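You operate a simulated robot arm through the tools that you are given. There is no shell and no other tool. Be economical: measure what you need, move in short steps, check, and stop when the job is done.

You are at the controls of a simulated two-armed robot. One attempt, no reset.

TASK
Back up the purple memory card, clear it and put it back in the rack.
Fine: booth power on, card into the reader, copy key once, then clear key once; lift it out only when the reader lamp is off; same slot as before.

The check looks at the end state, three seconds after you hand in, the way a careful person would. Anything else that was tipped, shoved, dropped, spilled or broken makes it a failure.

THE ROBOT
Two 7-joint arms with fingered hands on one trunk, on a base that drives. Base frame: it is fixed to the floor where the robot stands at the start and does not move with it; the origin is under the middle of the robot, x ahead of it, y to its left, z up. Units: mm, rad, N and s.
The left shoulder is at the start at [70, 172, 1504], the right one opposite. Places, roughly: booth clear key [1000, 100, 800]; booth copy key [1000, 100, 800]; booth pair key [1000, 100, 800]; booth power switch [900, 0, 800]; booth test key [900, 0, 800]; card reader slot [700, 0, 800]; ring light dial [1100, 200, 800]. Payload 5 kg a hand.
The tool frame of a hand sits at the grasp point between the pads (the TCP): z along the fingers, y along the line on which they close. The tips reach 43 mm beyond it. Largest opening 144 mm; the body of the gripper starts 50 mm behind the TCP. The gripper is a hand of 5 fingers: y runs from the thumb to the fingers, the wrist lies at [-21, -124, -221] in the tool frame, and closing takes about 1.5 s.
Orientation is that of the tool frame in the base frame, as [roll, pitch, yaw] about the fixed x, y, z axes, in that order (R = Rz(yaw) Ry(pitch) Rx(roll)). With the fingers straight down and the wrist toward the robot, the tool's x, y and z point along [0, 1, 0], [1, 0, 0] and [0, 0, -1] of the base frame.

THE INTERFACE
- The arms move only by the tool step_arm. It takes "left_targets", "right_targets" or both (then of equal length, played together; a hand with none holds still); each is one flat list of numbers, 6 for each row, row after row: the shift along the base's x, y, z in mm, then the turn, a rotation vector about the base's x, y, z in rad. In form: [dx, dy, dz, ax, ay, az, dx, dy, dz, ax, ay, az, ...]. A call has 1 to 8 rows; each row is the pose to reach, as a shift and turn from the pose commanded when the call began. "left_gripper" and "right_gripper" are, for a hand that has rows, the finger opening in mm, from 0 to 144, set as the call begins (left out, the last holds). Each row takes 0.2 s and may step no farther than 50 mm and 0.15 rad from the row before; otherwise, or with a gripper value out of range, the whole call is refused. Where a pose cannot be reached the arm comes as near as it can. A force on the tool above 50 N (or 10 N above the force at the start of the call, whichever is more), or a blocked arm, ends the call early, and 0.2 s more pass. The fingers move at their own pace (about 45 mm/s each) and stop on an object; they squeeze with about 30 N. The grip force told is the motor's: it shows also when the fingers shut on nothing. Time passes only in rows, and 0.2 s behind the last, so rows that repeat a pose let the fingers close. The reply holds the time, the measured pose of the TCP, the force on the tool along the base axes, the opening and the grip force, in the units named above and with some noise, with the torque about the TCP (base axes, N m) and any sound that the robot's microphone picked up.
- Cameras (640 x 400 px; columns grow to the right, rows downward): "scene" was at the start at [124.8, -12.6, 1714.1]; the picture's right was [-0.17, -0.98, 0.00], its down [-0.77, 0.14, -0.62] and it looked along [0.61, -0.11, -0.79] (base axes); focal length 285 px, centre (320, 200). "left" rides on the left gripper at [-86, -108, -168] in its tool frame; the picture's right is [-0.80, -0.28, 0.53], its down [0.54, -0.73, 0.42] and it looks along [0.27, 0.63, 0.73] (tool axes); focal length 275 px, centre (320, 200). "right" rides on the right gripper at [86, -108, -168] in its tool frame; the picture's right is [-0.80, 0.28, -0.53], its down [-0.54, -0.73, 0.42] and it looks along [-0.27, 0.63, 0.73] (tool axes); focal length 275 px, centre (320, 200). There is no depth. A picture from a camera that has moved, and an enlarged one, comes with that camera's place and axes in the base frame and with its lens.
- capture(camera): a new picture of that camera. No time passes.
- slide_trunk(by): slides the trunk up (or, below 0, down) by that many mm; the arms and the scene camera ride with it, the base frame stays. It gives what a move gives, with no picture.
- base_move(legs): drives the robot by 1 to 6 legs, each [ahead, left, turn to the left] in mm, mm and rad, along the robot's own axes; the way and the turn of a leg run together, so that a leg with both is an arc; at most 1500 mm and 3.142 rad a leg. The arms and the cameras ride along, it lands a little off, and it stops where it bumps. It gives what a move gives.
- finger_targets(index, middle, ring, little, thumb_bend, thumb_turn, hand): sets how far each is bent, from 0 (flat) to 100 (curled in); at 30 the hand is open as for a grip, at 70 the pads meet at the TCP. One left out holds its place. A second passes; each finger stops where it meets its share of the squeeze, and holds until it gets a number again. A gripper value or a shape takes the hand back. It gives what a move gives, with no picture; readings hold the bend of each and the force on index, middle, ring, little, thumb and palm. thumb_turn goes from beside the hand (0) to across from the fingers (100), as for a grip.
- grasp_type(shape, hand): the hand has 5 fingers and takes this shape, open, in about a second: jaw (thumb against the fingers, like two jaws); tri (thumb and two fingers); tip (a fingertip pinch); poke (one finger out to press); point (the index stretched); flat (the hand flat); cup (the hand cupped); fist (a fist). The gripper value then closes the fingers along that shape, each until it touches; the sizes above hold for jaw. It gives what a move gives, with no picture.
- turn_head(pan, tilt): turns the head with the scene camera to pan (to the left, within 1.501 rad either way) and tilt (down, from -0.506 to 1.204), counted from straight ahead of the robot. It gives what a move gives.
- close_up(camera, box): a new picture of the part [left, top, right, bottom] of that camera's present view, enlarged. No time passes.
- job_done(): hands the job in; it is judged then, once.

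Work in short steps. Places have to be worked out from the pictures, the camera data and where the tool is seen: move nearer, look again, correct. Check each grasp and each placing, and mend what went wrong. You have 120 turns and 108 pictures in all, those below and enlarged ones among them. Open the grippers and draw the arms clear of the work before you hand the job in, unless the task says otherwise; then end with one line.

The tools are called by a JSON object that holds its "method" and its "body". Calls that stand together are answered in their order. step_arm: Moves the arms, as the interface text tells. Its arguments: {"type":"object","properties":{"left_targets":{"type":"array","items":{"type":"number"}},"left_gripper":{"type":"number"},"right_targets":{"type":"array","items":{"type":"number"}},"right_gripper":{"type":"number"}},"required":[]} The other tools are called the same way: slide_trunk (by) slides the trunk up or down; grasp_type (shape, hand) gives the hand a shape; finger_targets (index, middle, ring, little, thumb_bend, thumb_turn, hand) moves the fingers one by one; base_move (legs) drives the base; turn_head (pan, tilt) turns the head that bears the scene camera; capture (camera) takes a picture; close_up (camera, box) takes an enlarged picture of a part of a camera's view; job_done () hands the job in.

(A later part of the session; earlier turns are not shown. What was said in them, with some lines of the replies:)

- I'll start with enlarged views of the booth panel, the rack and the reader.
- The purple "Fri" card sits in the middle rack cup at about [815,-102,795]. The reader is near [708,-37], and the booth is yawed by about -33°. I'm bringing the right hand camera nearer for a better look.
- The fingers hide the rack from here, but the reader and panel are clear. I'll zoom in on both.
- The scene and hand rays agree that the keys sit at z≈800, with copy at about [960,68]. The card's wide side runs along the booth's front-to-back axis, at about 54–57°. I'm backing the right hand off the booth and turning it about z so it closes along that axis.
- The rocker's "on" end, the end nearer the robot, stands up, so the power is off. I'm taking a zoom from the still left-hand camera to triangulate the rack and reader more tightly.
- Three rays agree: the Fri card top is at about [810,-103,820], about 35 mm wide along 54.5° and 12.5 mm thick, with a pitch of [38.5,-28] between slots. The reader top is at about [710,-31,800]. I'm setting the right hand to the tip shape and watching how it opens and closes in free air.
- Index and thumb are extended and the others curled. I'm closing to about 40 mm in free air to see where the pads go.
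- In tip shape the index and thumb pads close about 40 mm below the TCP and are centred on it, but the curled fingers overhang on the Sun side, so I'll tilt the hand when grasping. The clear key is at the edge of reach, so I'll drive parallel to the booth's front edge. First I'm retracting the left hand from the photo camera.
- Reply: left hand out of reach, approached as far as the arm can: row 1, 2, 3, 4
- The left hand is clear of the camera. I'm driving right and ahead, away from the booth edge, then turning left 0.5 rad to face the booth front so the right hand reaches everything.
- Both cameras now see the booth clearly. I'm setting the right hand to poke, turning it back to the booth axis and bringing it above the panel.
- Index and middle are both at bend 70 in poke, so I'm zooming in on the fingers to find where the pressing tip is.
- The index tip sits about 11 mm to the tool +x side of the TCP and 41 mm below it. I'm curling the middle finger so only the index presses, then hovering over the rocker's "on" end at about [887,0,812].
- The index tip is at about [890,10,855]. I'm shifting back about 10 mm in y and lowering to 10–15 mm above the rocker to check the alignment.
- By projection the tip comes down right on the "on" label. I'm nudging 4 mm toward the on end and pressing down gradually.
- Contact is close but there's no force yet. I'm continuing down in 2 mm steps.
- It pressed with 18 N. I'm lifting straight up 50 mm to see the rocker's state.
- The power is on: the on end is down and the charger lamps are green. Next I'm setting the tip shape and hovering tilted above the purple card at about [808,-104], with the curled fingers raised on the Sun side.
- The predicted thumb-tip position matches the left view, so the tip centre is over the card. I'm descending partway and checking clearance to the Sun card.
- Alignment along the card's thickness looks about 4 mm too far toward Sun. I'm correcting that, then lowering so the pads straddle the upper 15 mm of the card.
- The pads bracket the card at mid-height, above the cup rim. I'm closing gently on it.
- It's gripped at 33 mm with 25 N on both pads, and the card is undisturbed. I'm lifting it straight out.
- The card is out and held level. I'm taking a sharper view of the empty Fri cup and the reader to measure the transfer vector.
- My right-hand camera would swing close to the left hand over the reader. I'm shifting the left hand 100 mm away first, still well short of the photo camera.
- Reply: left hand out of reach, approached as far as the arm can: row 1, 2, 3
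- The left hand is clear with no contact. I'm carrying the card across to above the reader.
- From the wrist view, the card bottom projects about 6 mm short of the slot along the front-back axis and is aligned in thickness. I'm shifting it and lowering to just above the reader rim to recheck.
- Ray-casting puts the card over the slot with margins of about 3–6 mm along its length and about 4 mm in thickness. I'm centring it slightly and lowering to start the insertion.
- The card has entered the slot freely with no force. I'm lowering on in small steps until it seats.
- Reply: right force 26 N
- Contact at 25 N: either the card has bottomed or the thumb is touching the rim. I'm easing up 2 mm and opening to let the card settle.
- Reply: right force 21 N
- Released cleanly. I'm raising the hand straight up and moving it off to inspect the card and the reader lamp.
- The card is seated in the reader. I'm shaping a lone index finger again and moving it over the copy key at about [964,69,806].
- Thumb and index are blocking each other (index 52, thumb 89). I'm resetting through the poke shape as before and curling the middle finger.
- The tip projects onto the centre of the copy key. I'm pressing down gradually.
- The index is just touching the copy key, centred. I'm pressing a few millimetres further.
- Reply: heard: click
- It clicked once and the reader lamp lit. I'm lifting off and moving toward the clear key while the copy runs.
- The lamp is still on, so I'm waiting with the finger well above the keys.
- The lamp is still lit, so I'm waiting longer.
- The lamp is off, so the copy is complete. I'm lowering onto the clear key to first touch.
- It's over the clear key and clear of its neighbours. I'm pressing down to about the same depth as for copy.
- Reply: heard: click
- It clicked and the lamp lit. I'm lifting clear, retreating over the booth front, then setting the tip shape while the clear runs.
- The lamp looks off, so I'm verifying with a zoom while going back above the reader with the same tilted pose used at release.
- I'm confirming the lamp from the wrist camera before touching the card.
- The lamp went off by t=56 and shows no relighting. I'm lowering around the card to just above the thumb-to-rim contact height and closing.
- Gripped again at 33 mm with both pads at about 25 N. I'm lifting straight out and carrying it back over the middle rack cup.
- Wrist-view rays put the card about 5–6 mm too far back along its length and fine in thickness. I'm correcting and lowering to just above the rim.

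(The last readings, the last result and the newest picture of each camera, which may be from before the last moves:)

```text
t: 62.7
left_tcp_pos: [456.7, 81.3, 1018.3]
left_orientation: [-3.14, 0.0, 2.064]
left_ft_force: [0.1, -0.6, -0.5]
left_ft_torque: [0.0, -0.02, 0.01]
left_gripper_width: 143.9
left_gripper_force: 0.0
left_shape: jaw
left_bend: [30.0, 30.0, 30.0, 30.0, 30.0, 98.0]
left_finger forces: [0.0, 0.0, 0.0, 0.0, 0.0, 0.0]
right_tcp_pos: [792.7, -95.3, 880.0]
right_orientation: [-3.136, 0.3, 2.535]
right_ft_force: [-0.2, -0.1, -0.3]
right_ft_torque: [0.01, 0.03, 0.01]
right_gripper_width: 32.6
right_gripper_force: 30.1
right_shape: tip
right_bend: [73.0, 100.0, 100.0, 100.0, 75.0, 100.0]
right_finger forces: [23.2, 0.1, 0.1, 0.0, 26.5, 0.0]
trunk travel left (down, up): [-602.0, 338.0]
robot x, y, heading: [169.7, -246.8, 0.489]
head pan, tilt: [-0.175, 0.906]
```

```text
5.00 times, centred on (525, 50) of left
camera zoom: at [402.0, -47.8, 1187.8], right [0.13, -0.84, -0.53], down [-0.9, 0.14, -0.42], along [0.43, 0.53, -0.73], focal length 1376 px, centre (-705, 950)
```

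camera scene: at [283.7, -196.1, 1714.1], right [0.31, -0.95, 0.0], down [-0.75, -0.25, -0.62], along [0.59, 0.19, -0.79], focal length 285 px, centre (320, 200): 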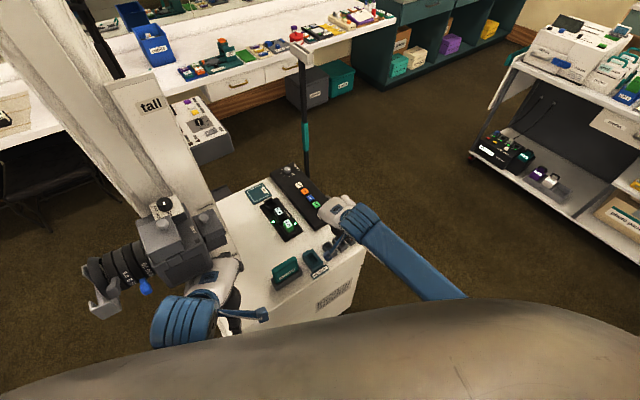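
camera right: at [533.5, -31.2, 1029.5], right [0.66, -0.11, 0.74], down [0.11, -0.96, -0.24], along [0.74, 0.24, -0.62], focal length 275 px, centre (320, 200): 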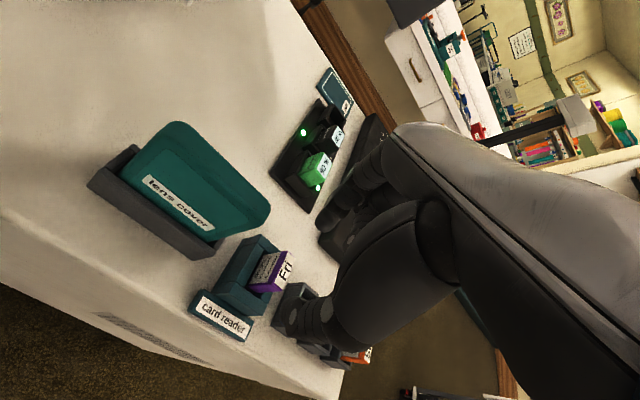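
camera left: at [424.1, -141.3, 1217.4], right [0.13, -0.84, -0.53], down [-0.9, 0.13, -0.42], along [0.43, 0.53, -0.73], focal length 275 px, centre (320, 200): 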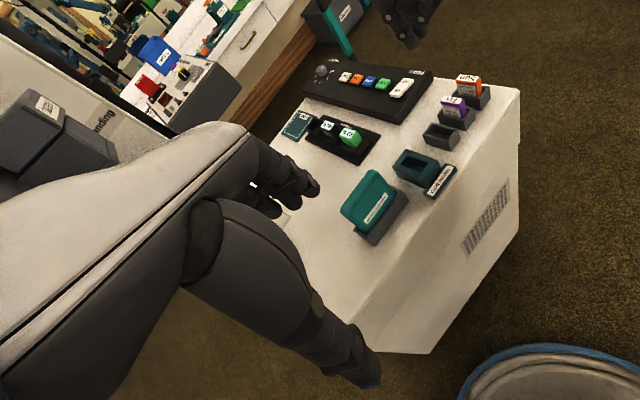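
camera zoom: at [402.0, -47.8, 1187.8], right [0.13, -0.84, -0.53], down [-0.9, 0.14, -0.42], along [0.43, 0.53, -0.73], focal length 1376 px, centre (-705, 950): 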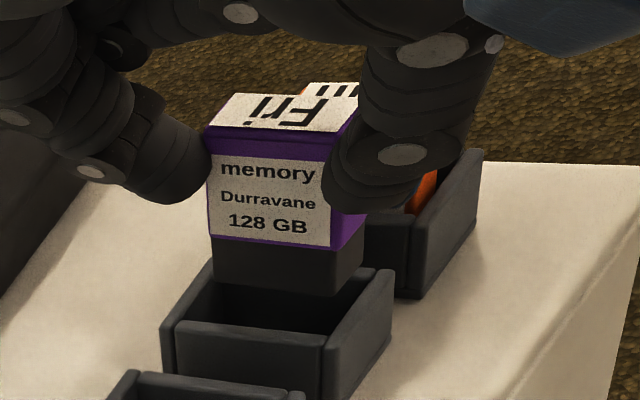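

Both views show the card over the middle cup, about 2 mm off toward Sun and toward the front. I'm correcting slightly and starting the insertion.

{"method": "step_arm", "body": {"right_targets": [-0.7, 2.2, -6, 0, 0, 0, -0.7, 2.2, -13, 0, 0, 0, -0.7, 2.2, -19, 0, 0, 0]}}

{"method": "close_up", "body": {"camera": "left", "box": [480, 10, 570, 90]}}

```text
t: 63.5
left_tcp_pos: [455.4, 80.4, 1019.1]
left_orientation: [-3.141, 0.001, 2.062]
left_ft_force: [0.0, 1.0, -1.1]
left_ft_torque: [-0.03, 0.0, 0.01]
left_gripper_width: 143.9
left_gripper_force: 0.1
left_shape: jaw
left_bend: [30.0, 30.0, 30.0, 30.0, 30.0, 98.0]
left_finger forces: [0.0, 0.0, 0.1, 0.0, 0.0, 0.1]
right_tcp_pos: [792.0, -91.5, 860.3]
right_orientation: [-3.138, 0.301, 2.534]
right_ft_force: [1.9, 0.8, 0.0]
right_ft_torque: [0.11, -0.11, 0.06]
right_gripper_width: 32.7
right_gripper_force: 29.8
right_shape: tip
right_bend: [73.0, 100.0, 100.0, 100.0, 75.0, 100.0]
right_finger forces: [24.5, 0.1, 0.0, 0.1, 26.2, 0.0]
trunk travel left (down, up): [-602.0, 338.0]
robot x, y, heading: [168.3, -245.0, 0.493]
head pan, tilt: [-0.175, 0.906]
```

```text
5.00 times, centred on (525, 50) of left
camera zoom: at [401.6, -47.4, 1187.9], right [0.13, -0.84, -0.53], down [-0.9, 0.13, -0.42], along [0.43, 0.53, -0.73], focal length 1376 px, centre (-705, 950)
```

zoom: 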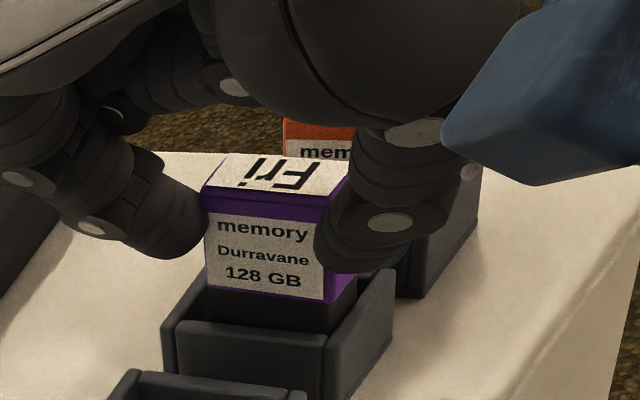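

The card has entered the cup with a light side touch on the front wall. I'm shifting 1.5 mm back and continuing down with force watch.

{"method": "step_arm", "body": {"right_targets": [0.9, 1.2, -3, 0, 0, 0, 0.9, 1.2, -7, 0, 0, 0, 0.9, 1.2, -11, 0, 0, 0, 0.9, 1.2, -14, 0, 0, 0, 0.9, 1.2, -16, 0, 0, 0]}}

{"method": "close_up", "body": {"camera": "left", "box": [480, 10, 570, 90]}}

```text
t: 64.7
left_tcp_pos: [455.6, 80.4, 1020.0]
left_orientation: [3.14, 0.002, 2.065]
left_ft_force: [-0.4, -0.9, 0.7]
left_ft_torque: [0.02, -0.02, -0.01]
left_gripper_width: 143.5
left_gripper_force: 0.0
left_shape: jaw
left_bend: [30.0, 30.0, 30.0, 30.0, 30.0, 98.0]
left_finger forces: [0.0, 0.1, 0.0, 0.0, 0.0, 0.0]
right_tcp_pos: [791.7, -90.8, 842.0]
right_orientation: [-3.138, 0.3, 2.533]
right_ft_force: [1.7, 1.9, 0.8]
right_ft_torque: [0.05, -0.05, 0.06]
right_gripper_width: 32.6
right_gripper_force: 29.9
right_shape: tip
right_bend: [73.0, 100.0, 100.0, 100.0, 75.0, 100.0]
right_finger forces: [23.6, 0.0, 0.1, 0.1, 26.3, 0.0]
trunk travel left (down, up): [-602.0, 338.0]
robot x, y, heading: [169.1, -249.7, 0.492]
head pan, tilt: [-0.175, 0.906]
```

```text
5.00 times, centred on (525, 50) of left
camera zoom: at [401.8, -47.6, 1187.8], right [0.13, -0.84, -0.53], down [-0.9, 0.14, -0.42], along [0.43, 0.53, -0.73], focal length 1376 px, centre (-705, 950)
```

zoom: 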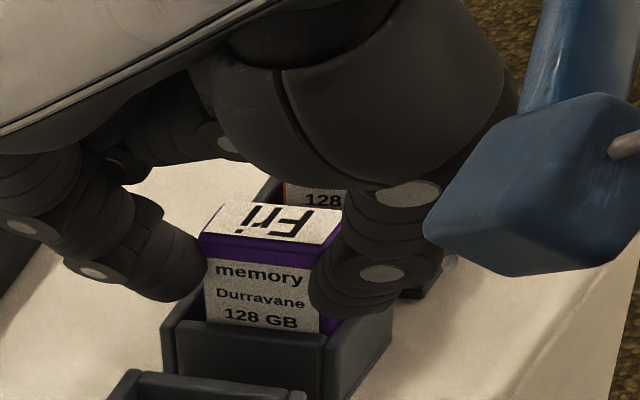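

It's nearly seated and the vertical force is still about 1 N. I'm easing down to find the floor.

{"method": "step_arm", "body": {"right_targets": [0, 0, -1.5, 0, 0, 0, 0, 0, -3, 0, 0, 0]}}

```text
t: 65.3
left_tcp_pos: [455.6, 79.6, 1020.4]
left_orientation: [-3.141, 0.0, 2.064]
left_ft_force: [0.4, -0.5, -0.9]
left_ft_torque: [-0.02, 0.01, 0.01]
left_gripper_width: 143.8
left_gripper_force: 0.0
left_shape: jaw
left_bend: [30.0, 30.0, 30.0, 30.0, 30.0, 98.0]
left_finger forces: [0.0, 0.0, 0.0, 0.1, 0.0, 0.0]
right_tcp_pos: [791.1, -91.7, 840.4]
right_orientation: [-3.138, 0.3, 2.534]
right_ft_force: [1.7, 0.5, 2.5]
right_ft_torque: [0.1, -0.11, 0.11]
right_gripper_width: 32.6
right_gripper_force: 30.2
right_shape: tip
right_bend: [73.0, 100.0, 100.0, 100.0, 75.0, 100.0]
right_finger forces: [23.7, 0.1, 0.0, 0.0, 26.0, 0.0]
trunk travel left (down, up): [-602.0, 338.0]
robot x, y, heading: [172.7, -246.1, 0.493]
head pan, tilt: [-0.175, 0.906]
```

The vertical force is beginning to rise, so the card is at or within a millimetre of the floor. I'm releasing and checking.

{"method": "step_arm", "body": {"right_targets": [0, 0, 0, 0, 0, 0, 0, 0, 0, 0, 0, 0, 0, 0, 0, 0, 0, 0, 0, 0, 0, 0, 0, 0], "right_gripper": 64}}

{"method": "close_up", "body": {"camera": "left", "box": [480, 10, 570, 90]}}

```text
t: 66.3
left_tcp_pos: [455.0, 80.5, 1019.4]
left_orientation: [3.141, 0.001, 2.063]
left_ft_force: [0.8, -0.2, 0.0]
left_ft_torque: [-0.01, 0.02, 0.03]
left_gripper_width: 143.8
left_gripper_force: 0.1
left_shape: jaw
left_bend: [30.0, 30.0, 30.0, 30.0, 30.0, 98.0]
left_finger forces: [0.0, 0.0, 0.1, 0.0, 0.0, 0.0]
right_tcp_pos: [790.8, -92.3, 839.3]
right_orientation: [-3.137, 0.299, 2.534]
right_ft_force: [1.0, 0.1, -0.6]
right_ft_torque: [-0.01, 0.02, 0.03]
right_gripper_width: 63.6
right_gripper_force: 0.1
right_shape: tip
right_bend: [73.0, 98.0, 99.0, 99.0, 72.0, 100.0]
right_finger forces: [0.0, 0.0, 0.1, 0.1, 0.1, 0.0]
trunk travel left (down, up): [-602.0, 338.0]
robot x, y, heading: [167.0, -244.6, 0.495]
head pan, tilt: [-0.175, 0.906]
```

```text
5.00 times, centred on (525, 50) of left
camera zoom: at [401.6, -47.7, 1187.9], right [0.13, -0.84, -0.53], down [-0.9, 0.14, -0.42], along [0.43, 0.53, -0.73], focal length 1376 px, centre (-705, 950)
```

zoom: 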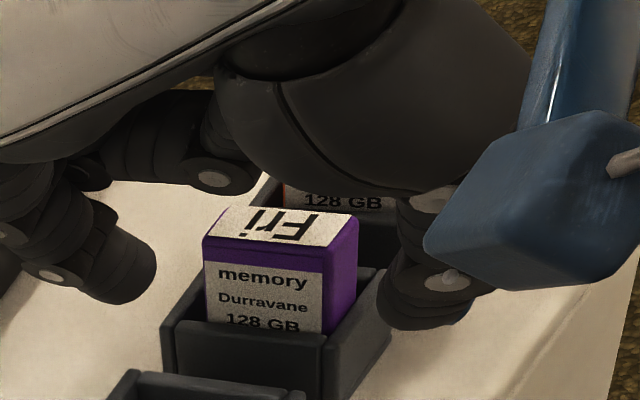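

The card stands upright in the cup, released. I'm raising the hand straight up, then away to the right of the booth.

{"method": "step_arm", "body": {"right_targets": [0, 0, 20, 0, 0, 0, 0, 0, 50, 0, 0, 0, 0, 0, 90, 0, 0, 0, 0, -30, 120, 0, 0, 0, 10, -70, 140, 0.058, 0.081, 0, 20, -110, 150, 0.116, 0.163, 0, 30, -155, 155, 0.174, 0.244, 0, 40, -200, 155, 0.174, 0.244, 0]}}

{"method": "grasp_type", "body": {"hand": "right", "shape": "jaw"}}

{"method": "close_up", "body": {"camera": "scene", "box": [280, 160, 370, 290]}}

{"method": "close_up", "body": {"camera": "left", "box": [400, 10, 570, 150]}}

{"method": "capture", "body": {"camera": "scene"}}

```text
t: 68.1
left_tcp_pos: [456.1, 78.6, 1021.0]
left_orientation: [-3.141, -0.002, 2.063]
left_ft_force: [-0.6, -0.2, 0.6]
left_ft_torque: [0.05, -0.04, -0.01]
left_gripper_width: 143.9
left_gripper_force: 0.1
left_shape: jaw
left_bend: [30.0, 30.0, 30.0, 30.0, 30.0, 98.0]
left_finger forces: [0.1, 0.0, 0.0, 0.1, 0.0, 0.0]
right_tcp_pos: [828.7, -293.2, 996.3]
right_orientation: [3.14, -0.003, 2.534]
right_ft_force: [0.7, 0.0, -0.1]
right_ft_torque: [0.06, -0.01, -0.03]
right_gripper_width: 63.8
right_gripper_force: 0.1
right_shape: tip
right_bend: [73.0, 98.0, 99.0, 99.0, 72.0, 100.0]
right_finger forces: [0.0, 0.1, 0.0, 0.0, 0.0, 0.0]
trunk travel left (down, up): [-602.0, 338.0]
robot x, y, heading: [169.5, -246.5, 0.494]
head pan, tilt: [-0.175, 0.906]
```

```text
t: 69.0
left_tcp_pos: [455.2, 79.6, 1020.2]
left_orientation: [-3.141, -0.001, 2.063]
left_ft_force: [-0.1, -0.1, 0.6]
left_ft_torque: [0.0, 0.0, -0.01]
left_gripper_width: 144.0
left_gripper_force: 0.1
left_shape: jaw
left_bend: [30.0, 30.0, 30.0, 30.0, 30.0, 98.0]
left_finger forces: [0.0, 0.0, 0.0, 0.0, 0.0, 0.0]
right_tcp_pos: [829.6, -290.2, 994.7]
right_orientation: [3.141, -0.001, 2.533]
right_ft_force: [-0.2, 0.3, -0.4]
right_ft_torque: [-0.04, -0.01, 0.02]
right_gripper_width: 143.9
right_gripper_force: 0.0
right_shape: jaw
right_bend: [30.0, 30.0, 30.0, 30.0, 30.0, 98.0]
right_finger forces: [0.1, 0.0, 0.0, 0.1, 0.0, 0.0]
trunk travel left (down, up): [-602.0, 338.0]
robot x, y, heading: [167.1, -245.4, 0.489]
head pan, tilt: [-0.175, 0.906]
```

```text
3.08 times, centred on (325, 225) of scene
camera zoom: at [284.1, -197.1, 1714.1], right [0.31, -0.95, 0.0], down [-0.75, -0.25, -0.62], along [0.59, 0.19, -0.79], focal length 876 px, centre (305, 123)
```

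zoom: 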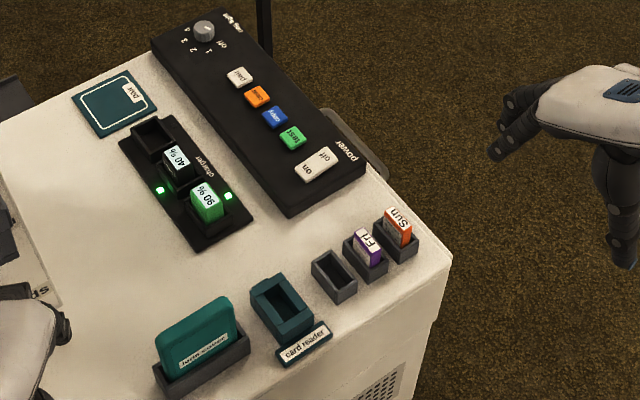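

```text
2.86 times, centred on (485, 80) of left
camera zoom: at [401.5, -47.4, 1187.8], right [0.13, -0.84, -0.53], down [-0.9, 0.14, -0.42], along [0.43, 0.53, -0.73], focal length 786 px, centre (-151, 543)
```

zoom: 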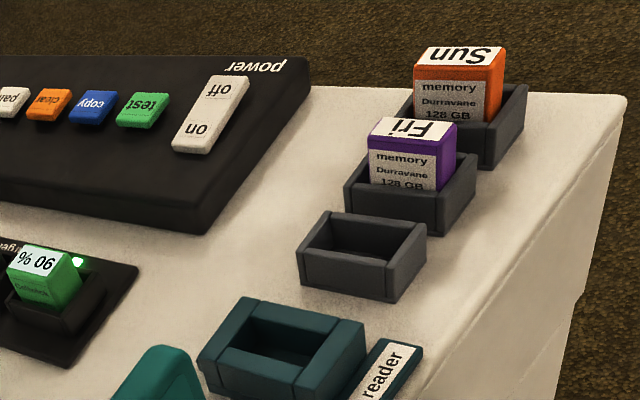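

```text
17 pictures are left
camera scene: at [284.1, -197.1, 1714.1], right [0.31, -0.95, 0.0], down [-0.75, -0.25, -0.62], along [0.59, 0.19, -0.79], focal length 285 px, centre (320, 200)
```

scene: 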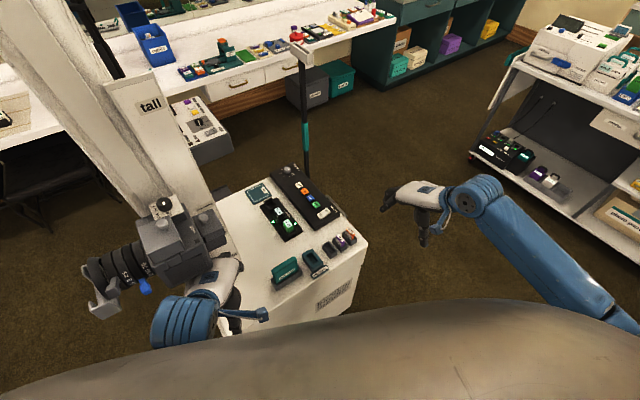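

Fri is upright in its original middle cup, the reader is empty with its lamp off, power is on and nothing else has moved. I'm backing the base off a little so the left hand is also clear of the booth.

{"method": "base_move", "body": {"legs": [[-110, 0, 0]]}}

{"method": "capture", "body": {"camera": "scene"}}

```text
t: 70.2
left_tcp_pos: [359.7, 28.3, 1018.3]
left_orientation: [3.141, 0.001, 2.063]
left_ft_force: [-0.3, -0.6, -0.3]
left_ft_torque: [-0.05, 0.04, -0.01]
left_gripper_width: 143.9
left_gripper_force: 0.0
left_shape: jaw
left_bend: [30.0, 30.0, 30.0, 30.0, 30.0, 98.0]
left_finger forces: [0.0, 0.0, 0.0, 0.0, 0.0, 0.0]
right_tcp_pos: [734.4, -344.2, 995.1]
right_orientation: [-3.141, -0.001, 2.531]
right_ft_force: [0.0, -0.3, -0.4]
right_ft_torque: [-0.03, 0.01, -0.01]
right_gripper_width: 143.9
right_gripper_force: 0.0
right_shape: jaw
right_bend: [30.0, 30.0, 30.0, 30.0, 30.0, 98.0]
right_finger forces: [0.1, 0.1, 0.1, 0.0, 0.1, 0.0]
trunk travel left (down, up): [-602.0, 338.0]
robot x, y, heading: [71.2, -296.2, 0.49]
head pan, tilt: [-0.175, 0.906]
```

```text
16 pictures are left
camera scene: at [188.6, -249.0, 1714.0], right [0.31, -0.95, 0.0], down [-0.75, -0.25, -0.62], along [0.59, 0.19, -0.79], focal length 285 px, centre (320, 200)
```

scene: 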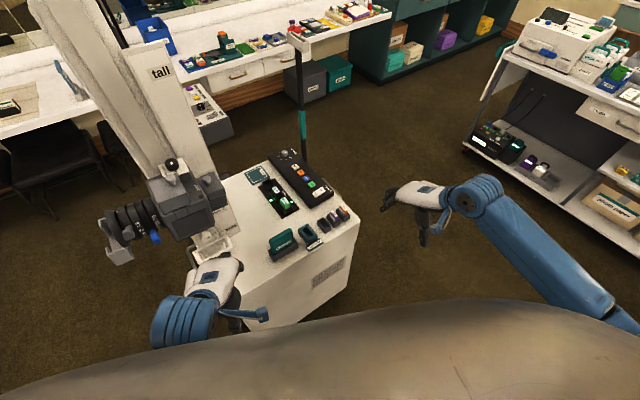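

Both arms are clear, the grippers are open and everything is in place, so I'm handing in.

{"method": "job_done", "body": {}}

```text
The job is handed in.
```

The purple "Fri" card has been copied, cleared and put back in its original middle slot in the rack. The copy and clear keys each clicked once. I lifted the card out after the reader lamp went off; the hand blocked my view of the lamp for the last four seconds or so. Booth power is still on, and nothing else looked disturbed in the final pictures.
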